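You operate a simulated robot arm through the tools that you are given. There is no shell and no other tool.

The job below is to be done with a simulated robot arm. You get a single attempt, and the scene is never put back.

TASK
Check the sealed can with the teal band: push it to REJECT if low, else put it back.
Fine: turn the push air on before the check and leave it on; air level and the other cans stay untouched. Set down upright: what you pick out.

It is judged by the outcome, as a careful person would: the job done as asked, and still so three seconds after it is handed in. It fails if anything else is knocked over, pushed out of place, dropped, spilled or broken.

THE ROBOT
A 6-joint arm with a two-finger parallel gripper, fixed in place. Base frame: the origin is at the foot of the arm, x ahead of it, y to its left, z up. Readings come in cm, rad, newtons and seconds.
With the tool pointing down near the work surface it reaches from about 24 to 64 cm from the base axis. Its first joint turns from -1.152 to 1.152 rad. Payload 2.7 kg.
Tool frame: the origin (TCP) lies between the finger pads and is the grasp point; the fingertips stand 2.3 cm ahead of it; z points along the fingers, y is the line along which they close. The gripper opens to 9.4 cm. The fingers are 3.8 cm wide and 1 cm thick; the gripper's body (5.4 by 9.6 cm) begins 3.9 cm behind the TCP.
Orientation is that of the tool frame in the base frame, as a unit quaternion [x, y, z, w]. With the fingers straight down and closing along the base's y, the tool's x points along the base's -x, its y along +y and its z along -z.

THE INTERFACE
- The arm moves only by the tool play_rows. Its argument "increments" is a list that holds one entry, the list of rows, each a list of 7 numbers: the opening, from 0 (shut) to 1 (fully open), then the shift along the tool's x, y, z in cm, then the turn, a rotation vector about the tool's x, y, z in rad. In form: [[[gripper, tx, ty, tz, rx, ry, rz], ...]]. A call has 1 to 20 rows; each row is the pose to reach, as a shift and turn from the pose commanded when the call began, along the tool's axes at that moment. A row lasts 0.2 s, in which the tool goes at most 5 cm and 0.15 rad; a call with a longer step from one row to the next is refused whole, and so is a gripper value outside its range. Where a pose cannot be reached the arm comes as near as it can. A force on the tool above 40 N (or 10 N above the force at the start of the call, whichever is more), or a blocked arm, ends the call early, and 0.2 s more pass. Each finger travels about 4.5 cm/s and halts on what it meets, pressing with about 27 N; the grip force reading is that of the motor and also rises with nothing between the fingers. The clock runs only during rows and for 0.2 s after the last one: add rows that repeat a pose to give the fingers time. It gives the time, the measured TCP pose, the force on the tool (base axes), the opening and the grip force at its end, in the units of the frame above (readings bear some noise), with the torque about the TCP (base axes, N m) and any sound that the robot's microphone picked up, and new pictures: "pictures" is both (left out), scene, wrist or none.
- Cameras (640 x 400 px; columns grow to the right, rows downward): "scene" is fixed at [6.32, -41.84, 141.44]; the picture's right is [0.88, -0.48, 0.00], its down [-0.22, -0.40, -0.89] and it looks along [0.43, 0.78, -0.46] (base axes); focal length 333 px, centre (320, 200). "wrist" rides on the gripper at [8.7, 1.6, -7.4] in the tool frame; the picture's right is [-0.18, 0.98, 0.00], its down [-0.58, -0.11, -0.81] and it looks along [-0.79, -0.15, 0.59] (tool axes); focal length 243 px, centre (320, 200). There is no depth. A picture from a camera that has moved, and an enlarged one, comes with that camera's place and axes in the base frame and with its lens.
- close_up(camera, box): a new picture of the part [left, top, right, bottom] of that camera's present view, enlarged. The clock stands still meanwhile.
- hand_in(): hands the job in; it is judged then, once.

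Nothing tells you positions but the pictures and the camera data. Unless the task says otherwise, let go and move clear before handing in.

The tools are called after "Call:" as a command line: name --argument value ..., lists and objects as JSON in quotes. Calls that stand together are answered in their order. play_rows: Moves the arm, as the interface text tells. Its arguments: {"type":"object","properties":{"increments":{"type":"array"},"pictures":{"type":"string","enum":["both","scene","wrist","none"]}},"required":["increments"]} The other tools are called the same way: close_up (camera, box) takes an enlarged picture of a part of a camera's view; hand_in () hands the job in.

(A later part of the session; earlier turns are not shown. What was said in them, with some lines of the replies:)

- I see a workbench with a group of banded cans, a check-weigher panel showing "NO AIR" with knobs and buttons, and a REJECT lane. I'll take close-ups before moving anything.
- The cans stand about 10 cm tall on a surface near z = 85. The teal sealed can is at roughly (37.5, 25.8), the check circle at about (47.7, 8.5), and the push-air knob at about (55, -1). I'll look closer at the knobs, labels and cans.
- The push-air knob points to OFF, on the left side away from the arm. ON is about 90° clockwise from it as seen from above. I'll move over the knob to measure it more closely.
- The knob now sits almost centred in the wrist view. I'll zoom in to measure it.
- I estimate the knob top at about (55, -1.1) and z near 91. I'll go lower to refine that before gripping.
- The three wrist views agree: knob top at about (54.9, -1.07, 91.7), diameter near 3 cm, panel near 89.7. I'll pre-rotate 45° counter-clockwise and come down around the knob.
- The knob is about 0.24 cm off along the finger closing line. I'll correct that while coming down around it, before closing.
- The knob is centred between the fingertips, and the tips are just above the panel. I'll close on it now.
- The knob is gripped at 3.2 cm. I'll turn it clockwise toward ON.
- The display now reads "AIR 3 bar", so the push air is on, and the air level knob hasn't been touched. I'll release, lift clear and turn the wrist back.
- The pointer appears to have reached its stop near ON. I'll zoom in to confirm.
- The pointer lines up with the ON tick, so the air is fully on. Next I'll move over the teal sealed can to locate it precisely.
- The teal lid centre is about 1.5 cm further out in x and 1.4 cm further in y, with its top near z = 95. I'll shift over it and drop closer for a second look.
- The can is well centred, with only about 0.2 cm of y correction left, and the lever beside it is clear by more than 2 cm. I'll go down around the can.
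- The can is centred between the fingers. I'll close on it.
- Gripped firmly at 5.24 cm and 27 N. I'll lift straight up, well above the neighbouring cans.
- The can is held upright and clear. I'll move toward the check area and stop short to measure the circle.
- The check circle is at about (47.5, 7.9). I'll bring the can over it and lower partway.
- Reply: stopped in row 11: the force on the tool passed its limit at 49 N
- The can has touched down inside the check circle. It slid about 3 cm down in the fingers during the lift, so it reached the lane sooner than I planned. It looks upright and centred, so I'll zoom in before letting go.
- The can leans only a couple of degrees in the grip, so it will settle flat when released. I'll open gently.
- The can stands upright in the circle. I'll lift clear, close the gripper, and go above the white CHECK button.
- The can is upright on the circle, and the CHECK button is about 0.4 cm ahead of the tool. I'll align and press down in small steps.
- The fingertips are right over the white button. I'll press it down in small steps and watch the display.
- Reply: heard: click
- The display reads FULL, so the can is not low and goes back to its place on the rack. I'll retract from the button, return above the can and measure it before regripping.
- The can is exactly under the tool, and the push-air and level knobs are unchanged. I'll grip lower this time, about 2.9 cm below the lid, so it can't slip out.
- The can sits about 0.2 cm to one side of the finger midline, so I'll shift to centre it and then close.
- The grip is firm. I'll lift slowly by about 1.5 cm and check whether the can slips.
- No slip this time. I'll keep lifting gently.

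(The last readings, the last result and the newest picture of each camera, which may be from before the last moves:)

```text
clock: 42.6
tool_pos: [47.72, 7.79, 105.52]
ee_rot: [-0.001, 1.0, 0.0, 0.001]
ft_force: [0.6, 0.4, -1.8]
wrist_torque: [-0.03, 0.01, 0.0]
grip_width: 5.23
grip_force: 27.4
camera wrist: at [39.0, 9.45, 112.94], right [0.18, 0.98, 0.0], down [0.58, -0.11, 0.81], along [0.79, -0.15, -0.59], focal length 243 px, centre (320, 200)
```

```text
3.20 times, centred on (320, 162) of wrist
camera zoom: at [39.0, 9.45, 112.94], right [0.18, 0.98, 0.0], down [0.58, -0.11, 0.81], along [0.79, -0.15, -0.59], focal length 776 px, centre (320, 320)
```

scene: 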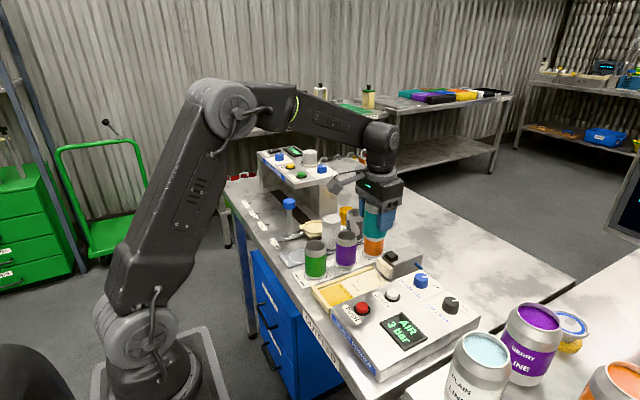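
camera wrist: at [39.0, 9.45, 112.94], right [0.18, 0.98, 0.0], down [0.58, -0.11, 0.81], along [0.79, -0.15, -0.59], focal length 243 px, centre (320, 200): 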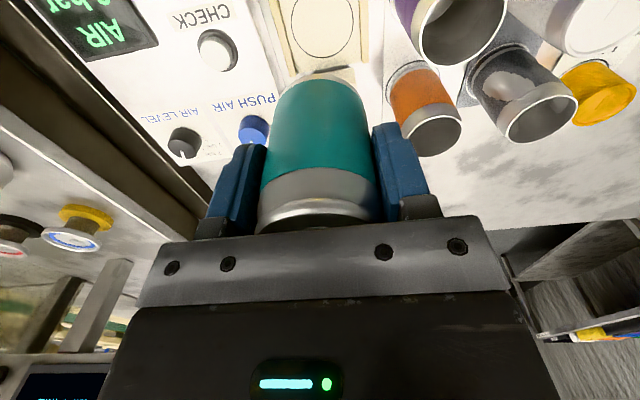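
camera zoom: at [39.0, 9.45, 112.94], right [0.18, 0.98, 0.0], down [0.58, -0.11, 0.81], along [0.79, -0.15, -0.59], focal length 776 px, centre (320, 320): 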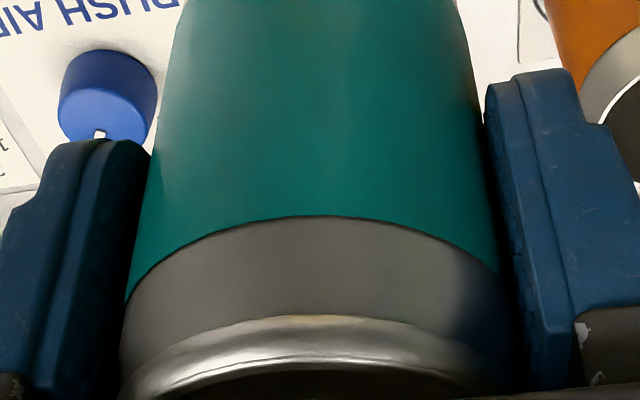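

The grip is steady with no slip. I'll carry the can back over the rack gently, stopping just short so I can see its empty circle.

Call:
play_rows --increments '[[[0.1, 0.23, 0.37, 0, 0, 0, 0], [0.1, 0.7, 1.12, 0, 0, 0, 0], [0.1, 1.28, 2.06, 0, 0, 0, 0], [0.1, 1.97, 3.18, 0, 0, 0, 0], [0.1, 2.73, 4.39, 0, 0, 0, 0], [0.1, 3.48, 5.61, 0, 0, 0, 0], [0.1, 4.23, 6.83, 0, 0, 0, 0], [0.1, 4.99, 8.04, 0, 0, 0, 0], [0.1, 5.74, 9.26, 0, 0, 0, 0], [0.1, 6.5, 10.47, 0, 0, 0, 0], [0.1, 7.25, 11.69, 0, 0, 0, 0], [0.1, 8.0, 12.9, 0, 0, 0, 0], [0.1, 8.76, 14.12, 0, 0, 0, 0], [0.1, 9.51, 15.33, 0, 0, 0, 0], [0.1, 10.21, 16.46, 0, 0, 0, 0], [0.1, 10.79, 17.39, 0, 0, 0, 0], [0.1, 11.25, 18.14, 0, 0, 0, 0], [0.1, 11.6, 18.7, 0, 0, 0, 0], [0.1, 11.6, 18.7, 0, 0, 0, 0]]]'

Call:
close_up --camera "wrist" --box '[220, 0, 420, 125]'

Call:
close_up --camera "scene" --box '[250, 150, 350, 270]'

```text
clock: 46.6
tool_pos: [36.04, 26.45, 105.55]
ee_rot: [-0.001, 1.0, 0.0, 0.0]
ft_force: [-0.4, -0.7, -0.5]
wrist_torque: [0.0, 0.0, -0.04]
grip_width: 5.22
grip_force: 27.0
camera wrist: at [27.39, 28.17, 112.99], right [0.18, 0.98, 0.0], down [0.58, -0.11, 0.81], along [0.79, -0.15, -0.59], focal length 243 px, centre (320, 200)
```

scene: 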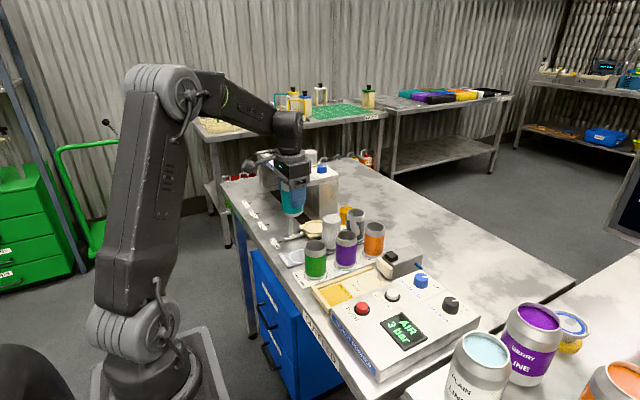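
wrist: 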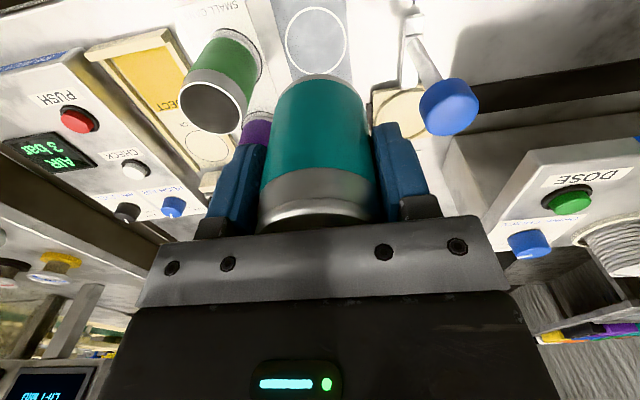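

```text
3.20 times, centred on (320, 62) of wrist
camera zoom: at [27.39, 28.17, 112.99], right [0.18, 0.98, 0.0], down [0.58, -0.11, 0.81], along [0.79, -0.15, -0.59], focal length 776 px, centre (320, 640)
```

zoom: 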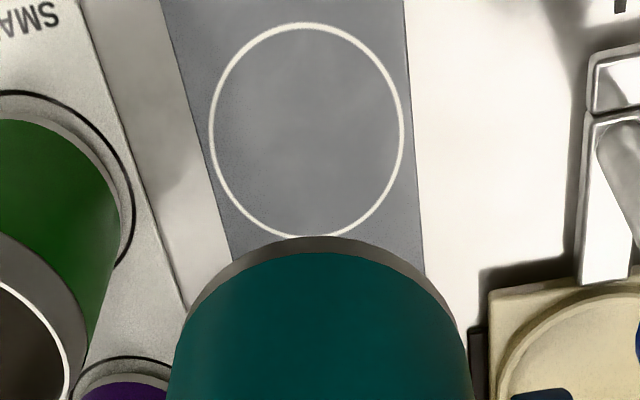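

```text
3.33 times, centred on (300, 210) of scene
camera zoom: at [6.32, -41.84, 141.44], right [0.88, -0.48, 0.0], down [-0.22, -0.4, -0.89], along [0.43, 0.78, -0.46], focal length 1111 px, centre (387, 167)
```

zoom: 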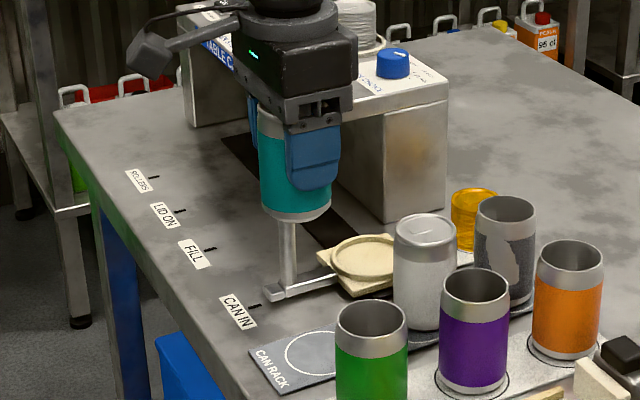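

The rack circle is centred near (37.2, 25.9), and the can originally stood near (38.4, 26.8), slightly off centre in it. I'll aim between the two at about (37.8, 26.4) and lower gently.

Call:
play_rows --increments '[[[0.1, -0.2, 0, 0, 0, 0, 0], [0.1, -0.7, 0, 0, 0, 0, 0], [0.1, -1.2, -0.05, 0.2, 0, 0, 0], [0.1, -1.6, -0.1, 0.6, 0, 0, 0], [0.1, -1.74, -0.1, 1.2, 0, 0, 0], [0.1, -1.74, -0.1, 2.0, 0, 0, 0], [0.1, -1.74, -0.1, 3.0, 0, 0, 0], [0.1, -1.74, -0.1, 4.0, 0, 0, 0], [0.1, -1.74, -0.1, 5.0, 0, 0, 0], [0.1, -1.74, -0.1, 6.0, 0, 0, 0], [0.1, -1.74, -0.1, 7.0, 0, 0, 0], [0.1, -1.74, -0.1, 8.0, 0, 0, 0], [0.1, -1.74, -0.1, 9.0, 0, 0, 0], [0.1, -1.74, -0.1, 10.0, 0, 0, 0], [0.1, -1.74, -0.1, 10.8, 0, 0, 0], [0.1, -1.74, -0.1, 11.4, 0, 0, 0], [0.1, -1.74, -0.1, 11.8, 0, 0, 0], [0.1, -1.74, -0.1, 12.0, 0, 0, 0], [0.1, -1.74, -0.1, 12.0, 0, 0, 0]]]'

Call:
close_up --camera "wrist" --box '[220, 0, 420, 125]'

Call:
close_up --camera "scene" --box '[260, 190, 360, 270]'

```text
clock: 50.6
tool_pos: [37.81, 26.26, 93.38]
ee_rot: [-0.001, 1.0, 0.0, -0.001]
ft_force: [-0.3, -0.8, -2.1]
wrist_torque: [0.0, -0.03, -0.01]
grip_width: 5.22
grip_force: 27.3
camera wrist: at [29.12, 27.97, 100.79], right [0.18, 0.98, 0.0], down [0.58, -0.11, 0.81], along [0.79, -0.15, -0.59], focal length 243 px, centre (320, 200)
```

scene: 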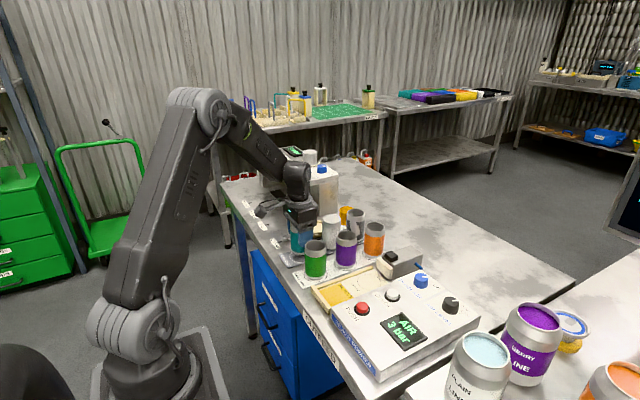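
wrist: 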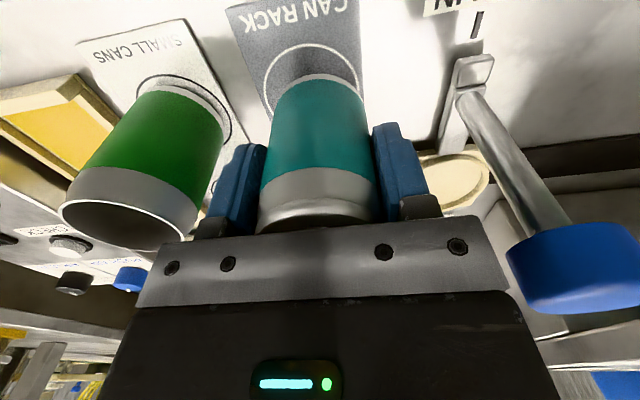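

```text
3.20 times, centred on (320, 62) of wrist
camera zoom: at [29.12, 27.97, 100.79], right [0.18, 0.98, 0.0], down [0.58, -0.11, 0.81], along [0.79, -0.15, -0.59], focal length 776 px, centre (320, 640)
```

zoom: 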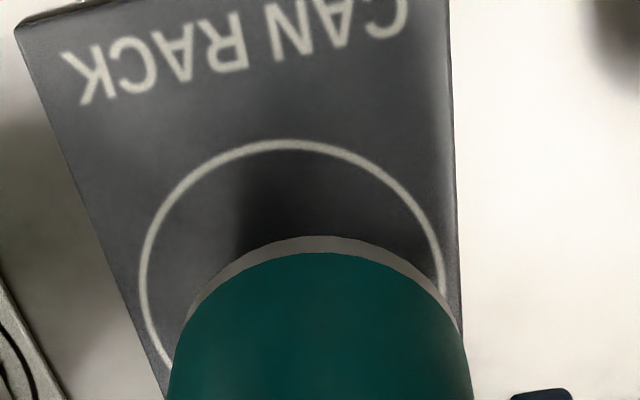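

```text
5.00 times, centred on (310, 230) of scene
camera zoom: at [6.32, -41.84, 141.44], right [0.88, -0.48, 0.0], down [-0.22, -0.4, -0.89], along [0.43, 0.78, -0.46], focal length 1666 px, centre (370, 50)
```

zoom: 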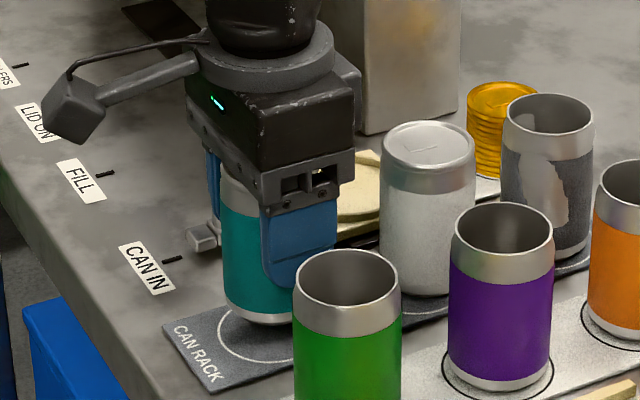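

The can hangs about 1 cm above its circle and is upright. I'll lower in fine steps until it touches.

Call:
play_rows --increments '[[[0.1, 0, 0, 0.2, 0, 0, 0], [0.1, 0, 0, 0.4, 0, 0, 0], [0.1, 0, 0, 0.6, 0, 0, 0], [0.1, 0, 0, 0.75, 0, 0, 0], [0.1, 0, 0, 0.9, 0, 0, 0], [0.1, 0, 0, 1.0, 0, 0, 0], [0.1, 0, 0, 1.0, 0, 0, 0]]]' --pictures "none"

Call:
close_up --camera "scene" --box '[270, 210, 350, 270]'

Call:
close_up --camera "wrist" --box '[220, 0, 420, 125]'

```text
clock: 52.2
tool_pos: [37.73, 26.42, 92.46]
ee_rot: [-0.001, 1.0, 0.0, 0.0]
ft_force: [0.6, 0.7, -1.9]
wrist_torque: [-0.01, 0.01, -0.02]
grip_width: 5.23
grip_force: 27.5
```

```text
6.67 times, centred on (310, 240) of scene
camera zoom: at [6.32, -41.84, 141.44], right [0.88, -0.48, 0.0], down [-0.22, -0.4, -0.89], along [0.43, 0.78, -0.46], focal length 2222 px, centre (387, -67)
```

zoom: 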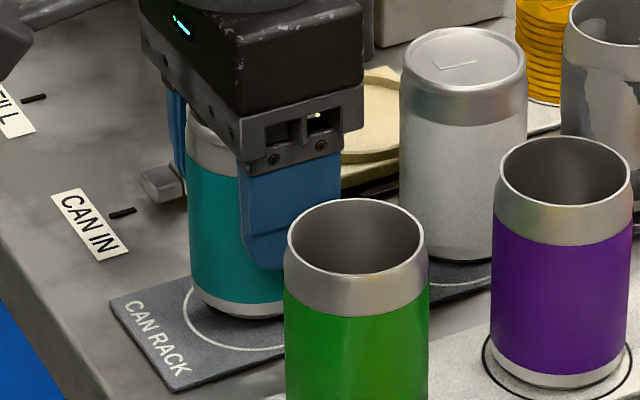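

```text
3.20 times, centred on (320, 62) of wrist
camera zoom: at [29.05, 28.04, 99.85], right [0.18, 0.98, 0.0], down [0.58, -0.11, 0.81], along [0.79, -0.15, -0.59], focal length 776 px, centre (320, 640)
```

zoom: 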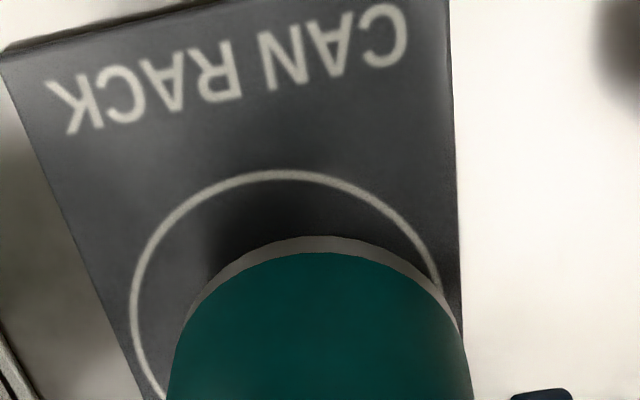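

No contact yet. I'll continue in finer steps.

Call:
play_rows --increments '[[[0.1, 0, 0, 0.1, 0, 0, 0], [0.1, 0, 0, 0.2, 0, 0, 0], [0.1, 0, 0, 0.28, 0, 0, 0], [0.1, 0, 0, 0.28, 0, 0, 0]]]' --pictures "none"

```text
clock: 53.2
tool_pos: [37.75, 26.33, 92.11]
ee_rot: [-0.001, 1.0, 0.001, 0.002]
ft_force: [0.1, 0.5, -1.7]
wrist_torque: [0.02, 0.0, -0.01]
grip_width: 5.21
grip_force: 27.1
```

Call:
play_rows --increments '[[[0.1, 0, 0, 0.08, 0, 0, 0], [0.1, 0, 0, 0.16, 0, 0, 0], [0.1, 0, 0, 0.16, 0, 0, 0]]]' --pictures "none"

Call:
close_up --camera "wrist" --box '[220, 0, 420, 125]'

Call:
close_up --camera "scene" --box '[270, 210, 350, 270]'

```text
clock: 54.0
tool_pos: [37.79, 26.4, 91.96]
ee_rot: [-0.001, 1.0, 0.0, 0.001]
ft_force: [-1.8, -0.3, 3.2]
wrist_torque: [-0.01, 0.09, -0.01]
grip_width: 5.24
grip_force: 26.7
```

```text
3.20 times, centred on (320, 62) of wrist
camera zoom: at [29.06, 28.06, 99.46], right [0.18, 0.98, 0.0], down [0.58, -0.11, 0.81], along [0.79, -0.15, -0.59], focal length 776 px, centre (320, 640)
```

zoom: 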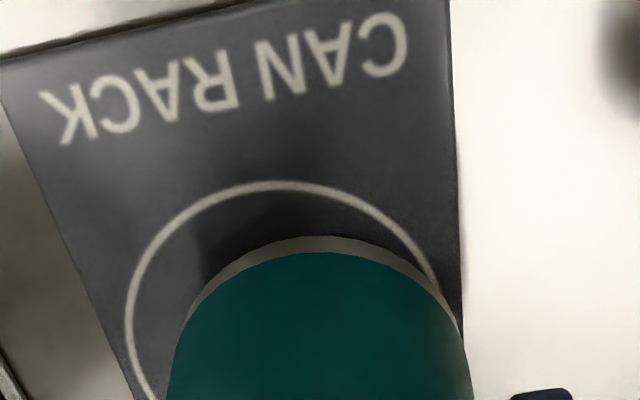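

```text
6.67 times, centred on (310, 240) of scene
camera zoom: at [6.32, -41.84, 141.44], right [0.88, -0.48, 0.0], down [-0.22, -0.4, -0.89], along [0.43, 0.78, -0.46], focal length 2222 px, centre (387, -67)
```

zoom: 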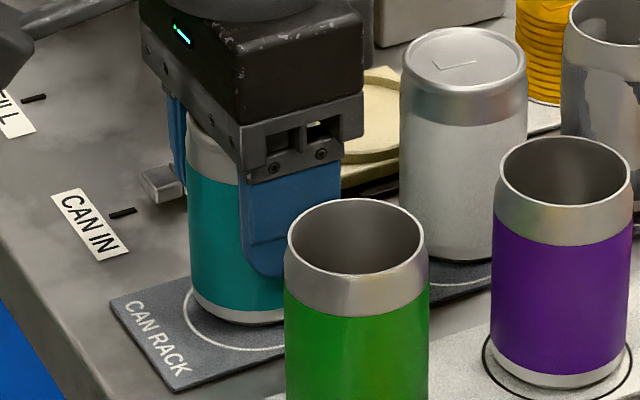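

The force shows the can's weight now rests on the rack, with light contact. I'll open gently and let it settle.

Call:
play_rows --increments '[[[0.5, 0, 0, 0, 0, 0, 0], [0.58, 0, 0, 0, 0, 0, 0], [0.68, 0, 0, 0, 0, 0, 0], [0.7, 0, 0, 0, 0, 0, 0], [0.7, 0, 0, 0, 0, 0, 0]]]'

Call:
close_up --camera "wrist" --box '[220, 60, 420, 185]'

Call:
close_up --camera "scene" --box '[270, 210, 350, 270]'

```text
clock: 55.2
tool_pos: [37.77, 26.26, 91.97]
ee_rot: [-0.001, 1.0, 0.0, 0.001]
ft_force: [0.2, -0.1, -0.1]
wrist_torque: [0.0, 0.0, 0.03]
grip_width: 6.58
grip_force: 0.0
camera wrist: at [29.06, 28.05, 99.44], right [0.18, 0.98, 0.0], down [0.58, -0.11, 0.81], along [0.79, -0.15, -0.59], focal length 243 px, centre (320, 200)
```

scene: 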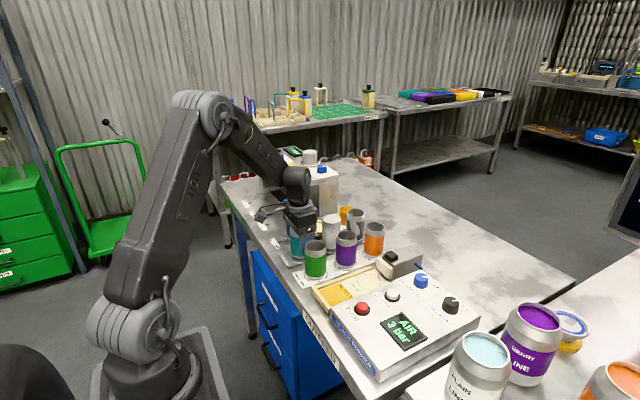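
wrist: 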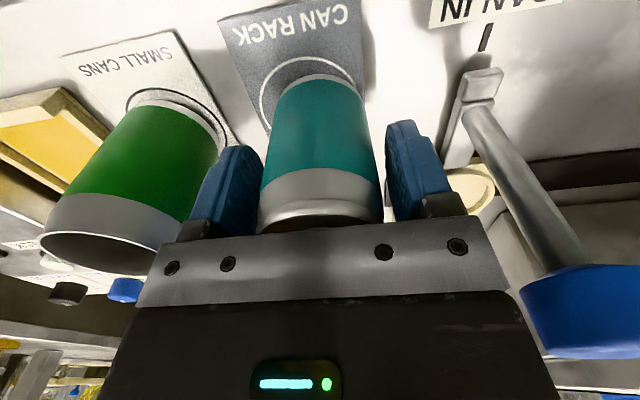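

```text
3.20 times, centred on (320, 122) of wrist
camera zoom: at [29.06, 28.05, 99.44], right [0.18, 0.98, 0.0], down [0.58, -0.11, 0.81], along [0.79, -0.15, -0.59], focal length 776 px, centre (320, 448)
```

zoom: 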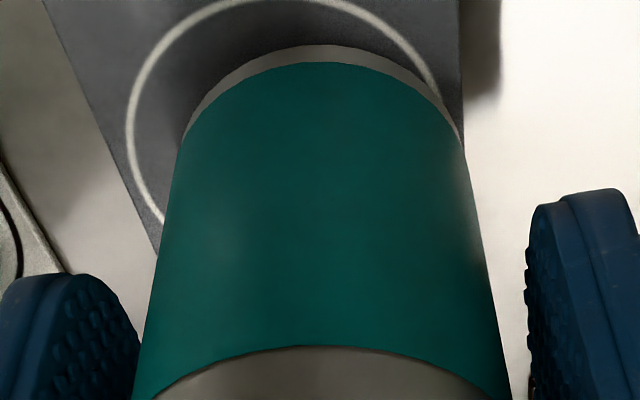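

```text
6.67 times, centred on (310, 240) of scene
camera zoom: at [6.32, -41.84, 141.44], right [0.88, -0.48, 0.0], down [-0.22, -0.4, -0.89], along [0.43, 0.78, -0.46], focal length 2222 px, centre (387, -67)
```

zoom: 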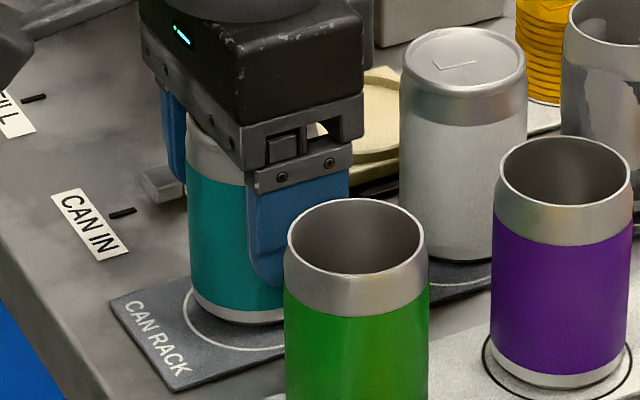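

The can is released and standing on its rack spot. I'll rise straight up and clear.

Call:
play_rows --increments '[[[0.7, 0, 0, -0.5, 0, 0, 0], [0.7, 0, 0, -1.2, 0, 0, 0], [0.7, 0, 0, -2.2, 0, 0, 0], [0.7, 0, 0, -3.5, 0, 0, 0], [0.7, 0, 0, -5.0, 0, 0, 0], [0.7, 0, 0, -7.0, 0, 0, 0], [0.7, 0, 0, -9.5, 0, 0, 0], [0.7, 0, 0, -12, 0, 0, 0], [0.7, 0, 0, -15, 0, 0, 0], [0.7, 0.5, -2, -18, 0, 0, 0], [0.7, 1, -5, -20, 0, 0, 0], [0.7, 2, -8, -22, 0, 0, 0], [0.7, 2.5, -11, -24, 0, 0, 0], [0.7, 3, -14, -25, 0, 0, 0], [0.7, 3, -14, -25, 0, 0, 0]]]'

Call:
close_up --camera "scene" --box '[260, 190, 420, 290]'

Call:
close_up --camera "scene" --box '[340, 240, 480, 350]'

Call:
close_up --camera "scene" --box '[270, 210, 350, 270]'

```text
clock: 58.4
tool_pos: [34.64, 12.39, 116.86]
ee_rot: [-0.001, 1.0, 0.0, 0.001]
ft_force: [0.2, -0.2, -0.1]
wrist_torque: [0.0, -0.03, 0.0]
grip_width: 6.59
grip_force: 0.0
camera wrist: at [25.91, 14.11, 124.37], right [0.18, 0.98, 0.0], down [0.58, -0.11, 0.81], along [0.79, -0.15, -0.59], focal length 243 px, centre (320, 200)
```

scene: 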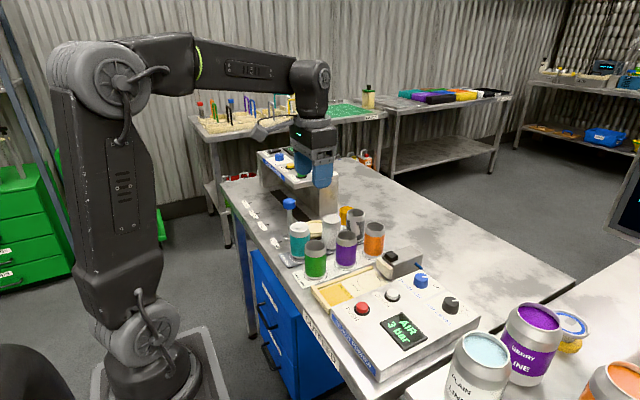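
wrist: 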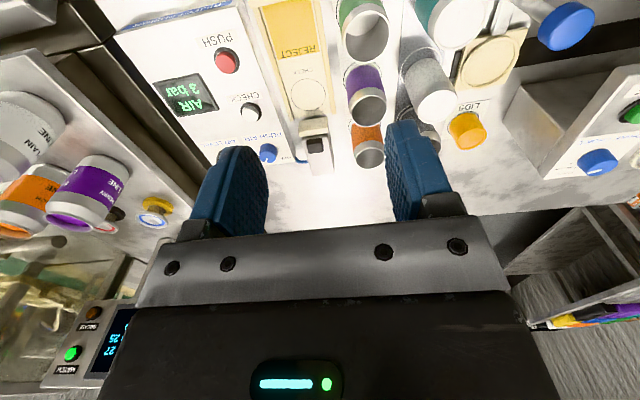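

```text
4.00 times, centred on (340, 240) of scene
camera zoom: at [6.32, -41.84, 141.44], right [0.88, -0.48, 0.0], down [-0.22, -0.4, -0.89], along [0.43, 0.78, -0.46], focal length 1333 px, centre (240, 40)
```

zoom: 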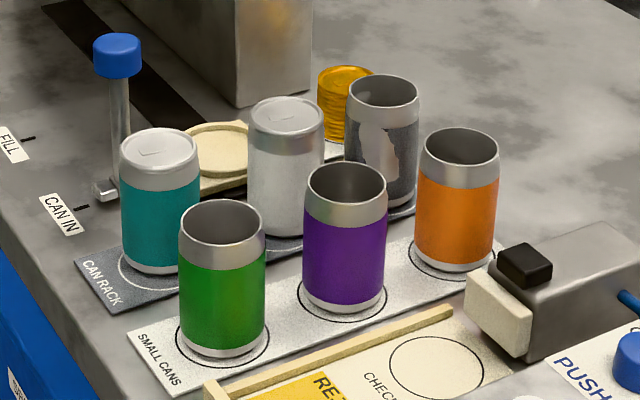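

```text
3.64 times, centred on (410, 295) of scene
camera zoom: at [6.32, -41.84, 141.44], right [0.88, -0.48, 0.0], down [-0.22, -0.4, -0.89], along [0.43, 0.78, -0.46], focal length 1212 px, centre (-7, -146)
```

zoom: 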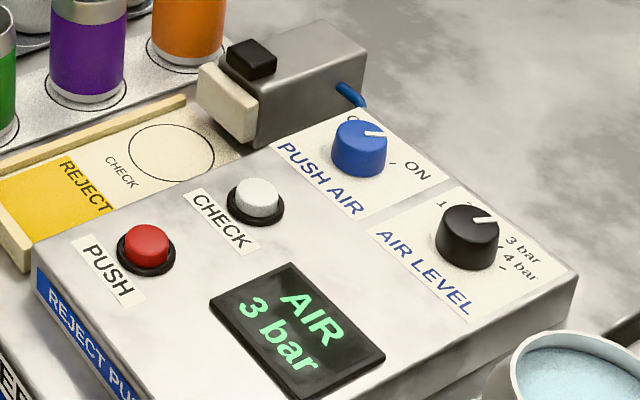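

```text
6.67 times, centred on (310, 240) of scene
camera zoom: at [6.32, -41.84, 141.44], right [0.88, -0.48, 0.0], down [-0.22, -0.4, -0.89], along [0.43, 0.78, -0.46], focal length 2222 px, centre (387, -67)
```

zoom: 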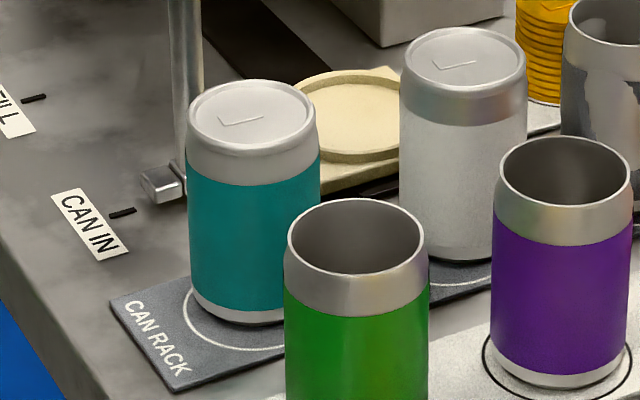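

The teal can read FULL, so it's back on the rack, upright and within about 1 cm of where it started. The push air is still on at 3 bar, the air level knob and the other cans look unchanged, and the arm is clear, so I'm handing in.

Call:
hand_in

```text
The job is handed in.
```

The teal-banded sealed can checked as FULL, so I put it back on the can rack instead of pushing it to REJECT.

- **Push air:** I turned it on before the check and left it on. The display shows "AIR 3 bar".
- **Check:** I set the can upright on the CHECK circle and pressed CHECK. I never pressed PUSH.
- **Put back:** The can stands upright on its rack circle, within about 1 cm of where it started.
- **Everything else:** The air level knob and the other cans look the same as at the start.

On the first lift the can slid about 3 cm down in the grip. It then met the check lane earlier than planned and harder than intended, at 49 N. It stayed upright in the circle, and the pictures show no visible damage. I gripped it lower and moved more slowly on the way back, with no slipping.
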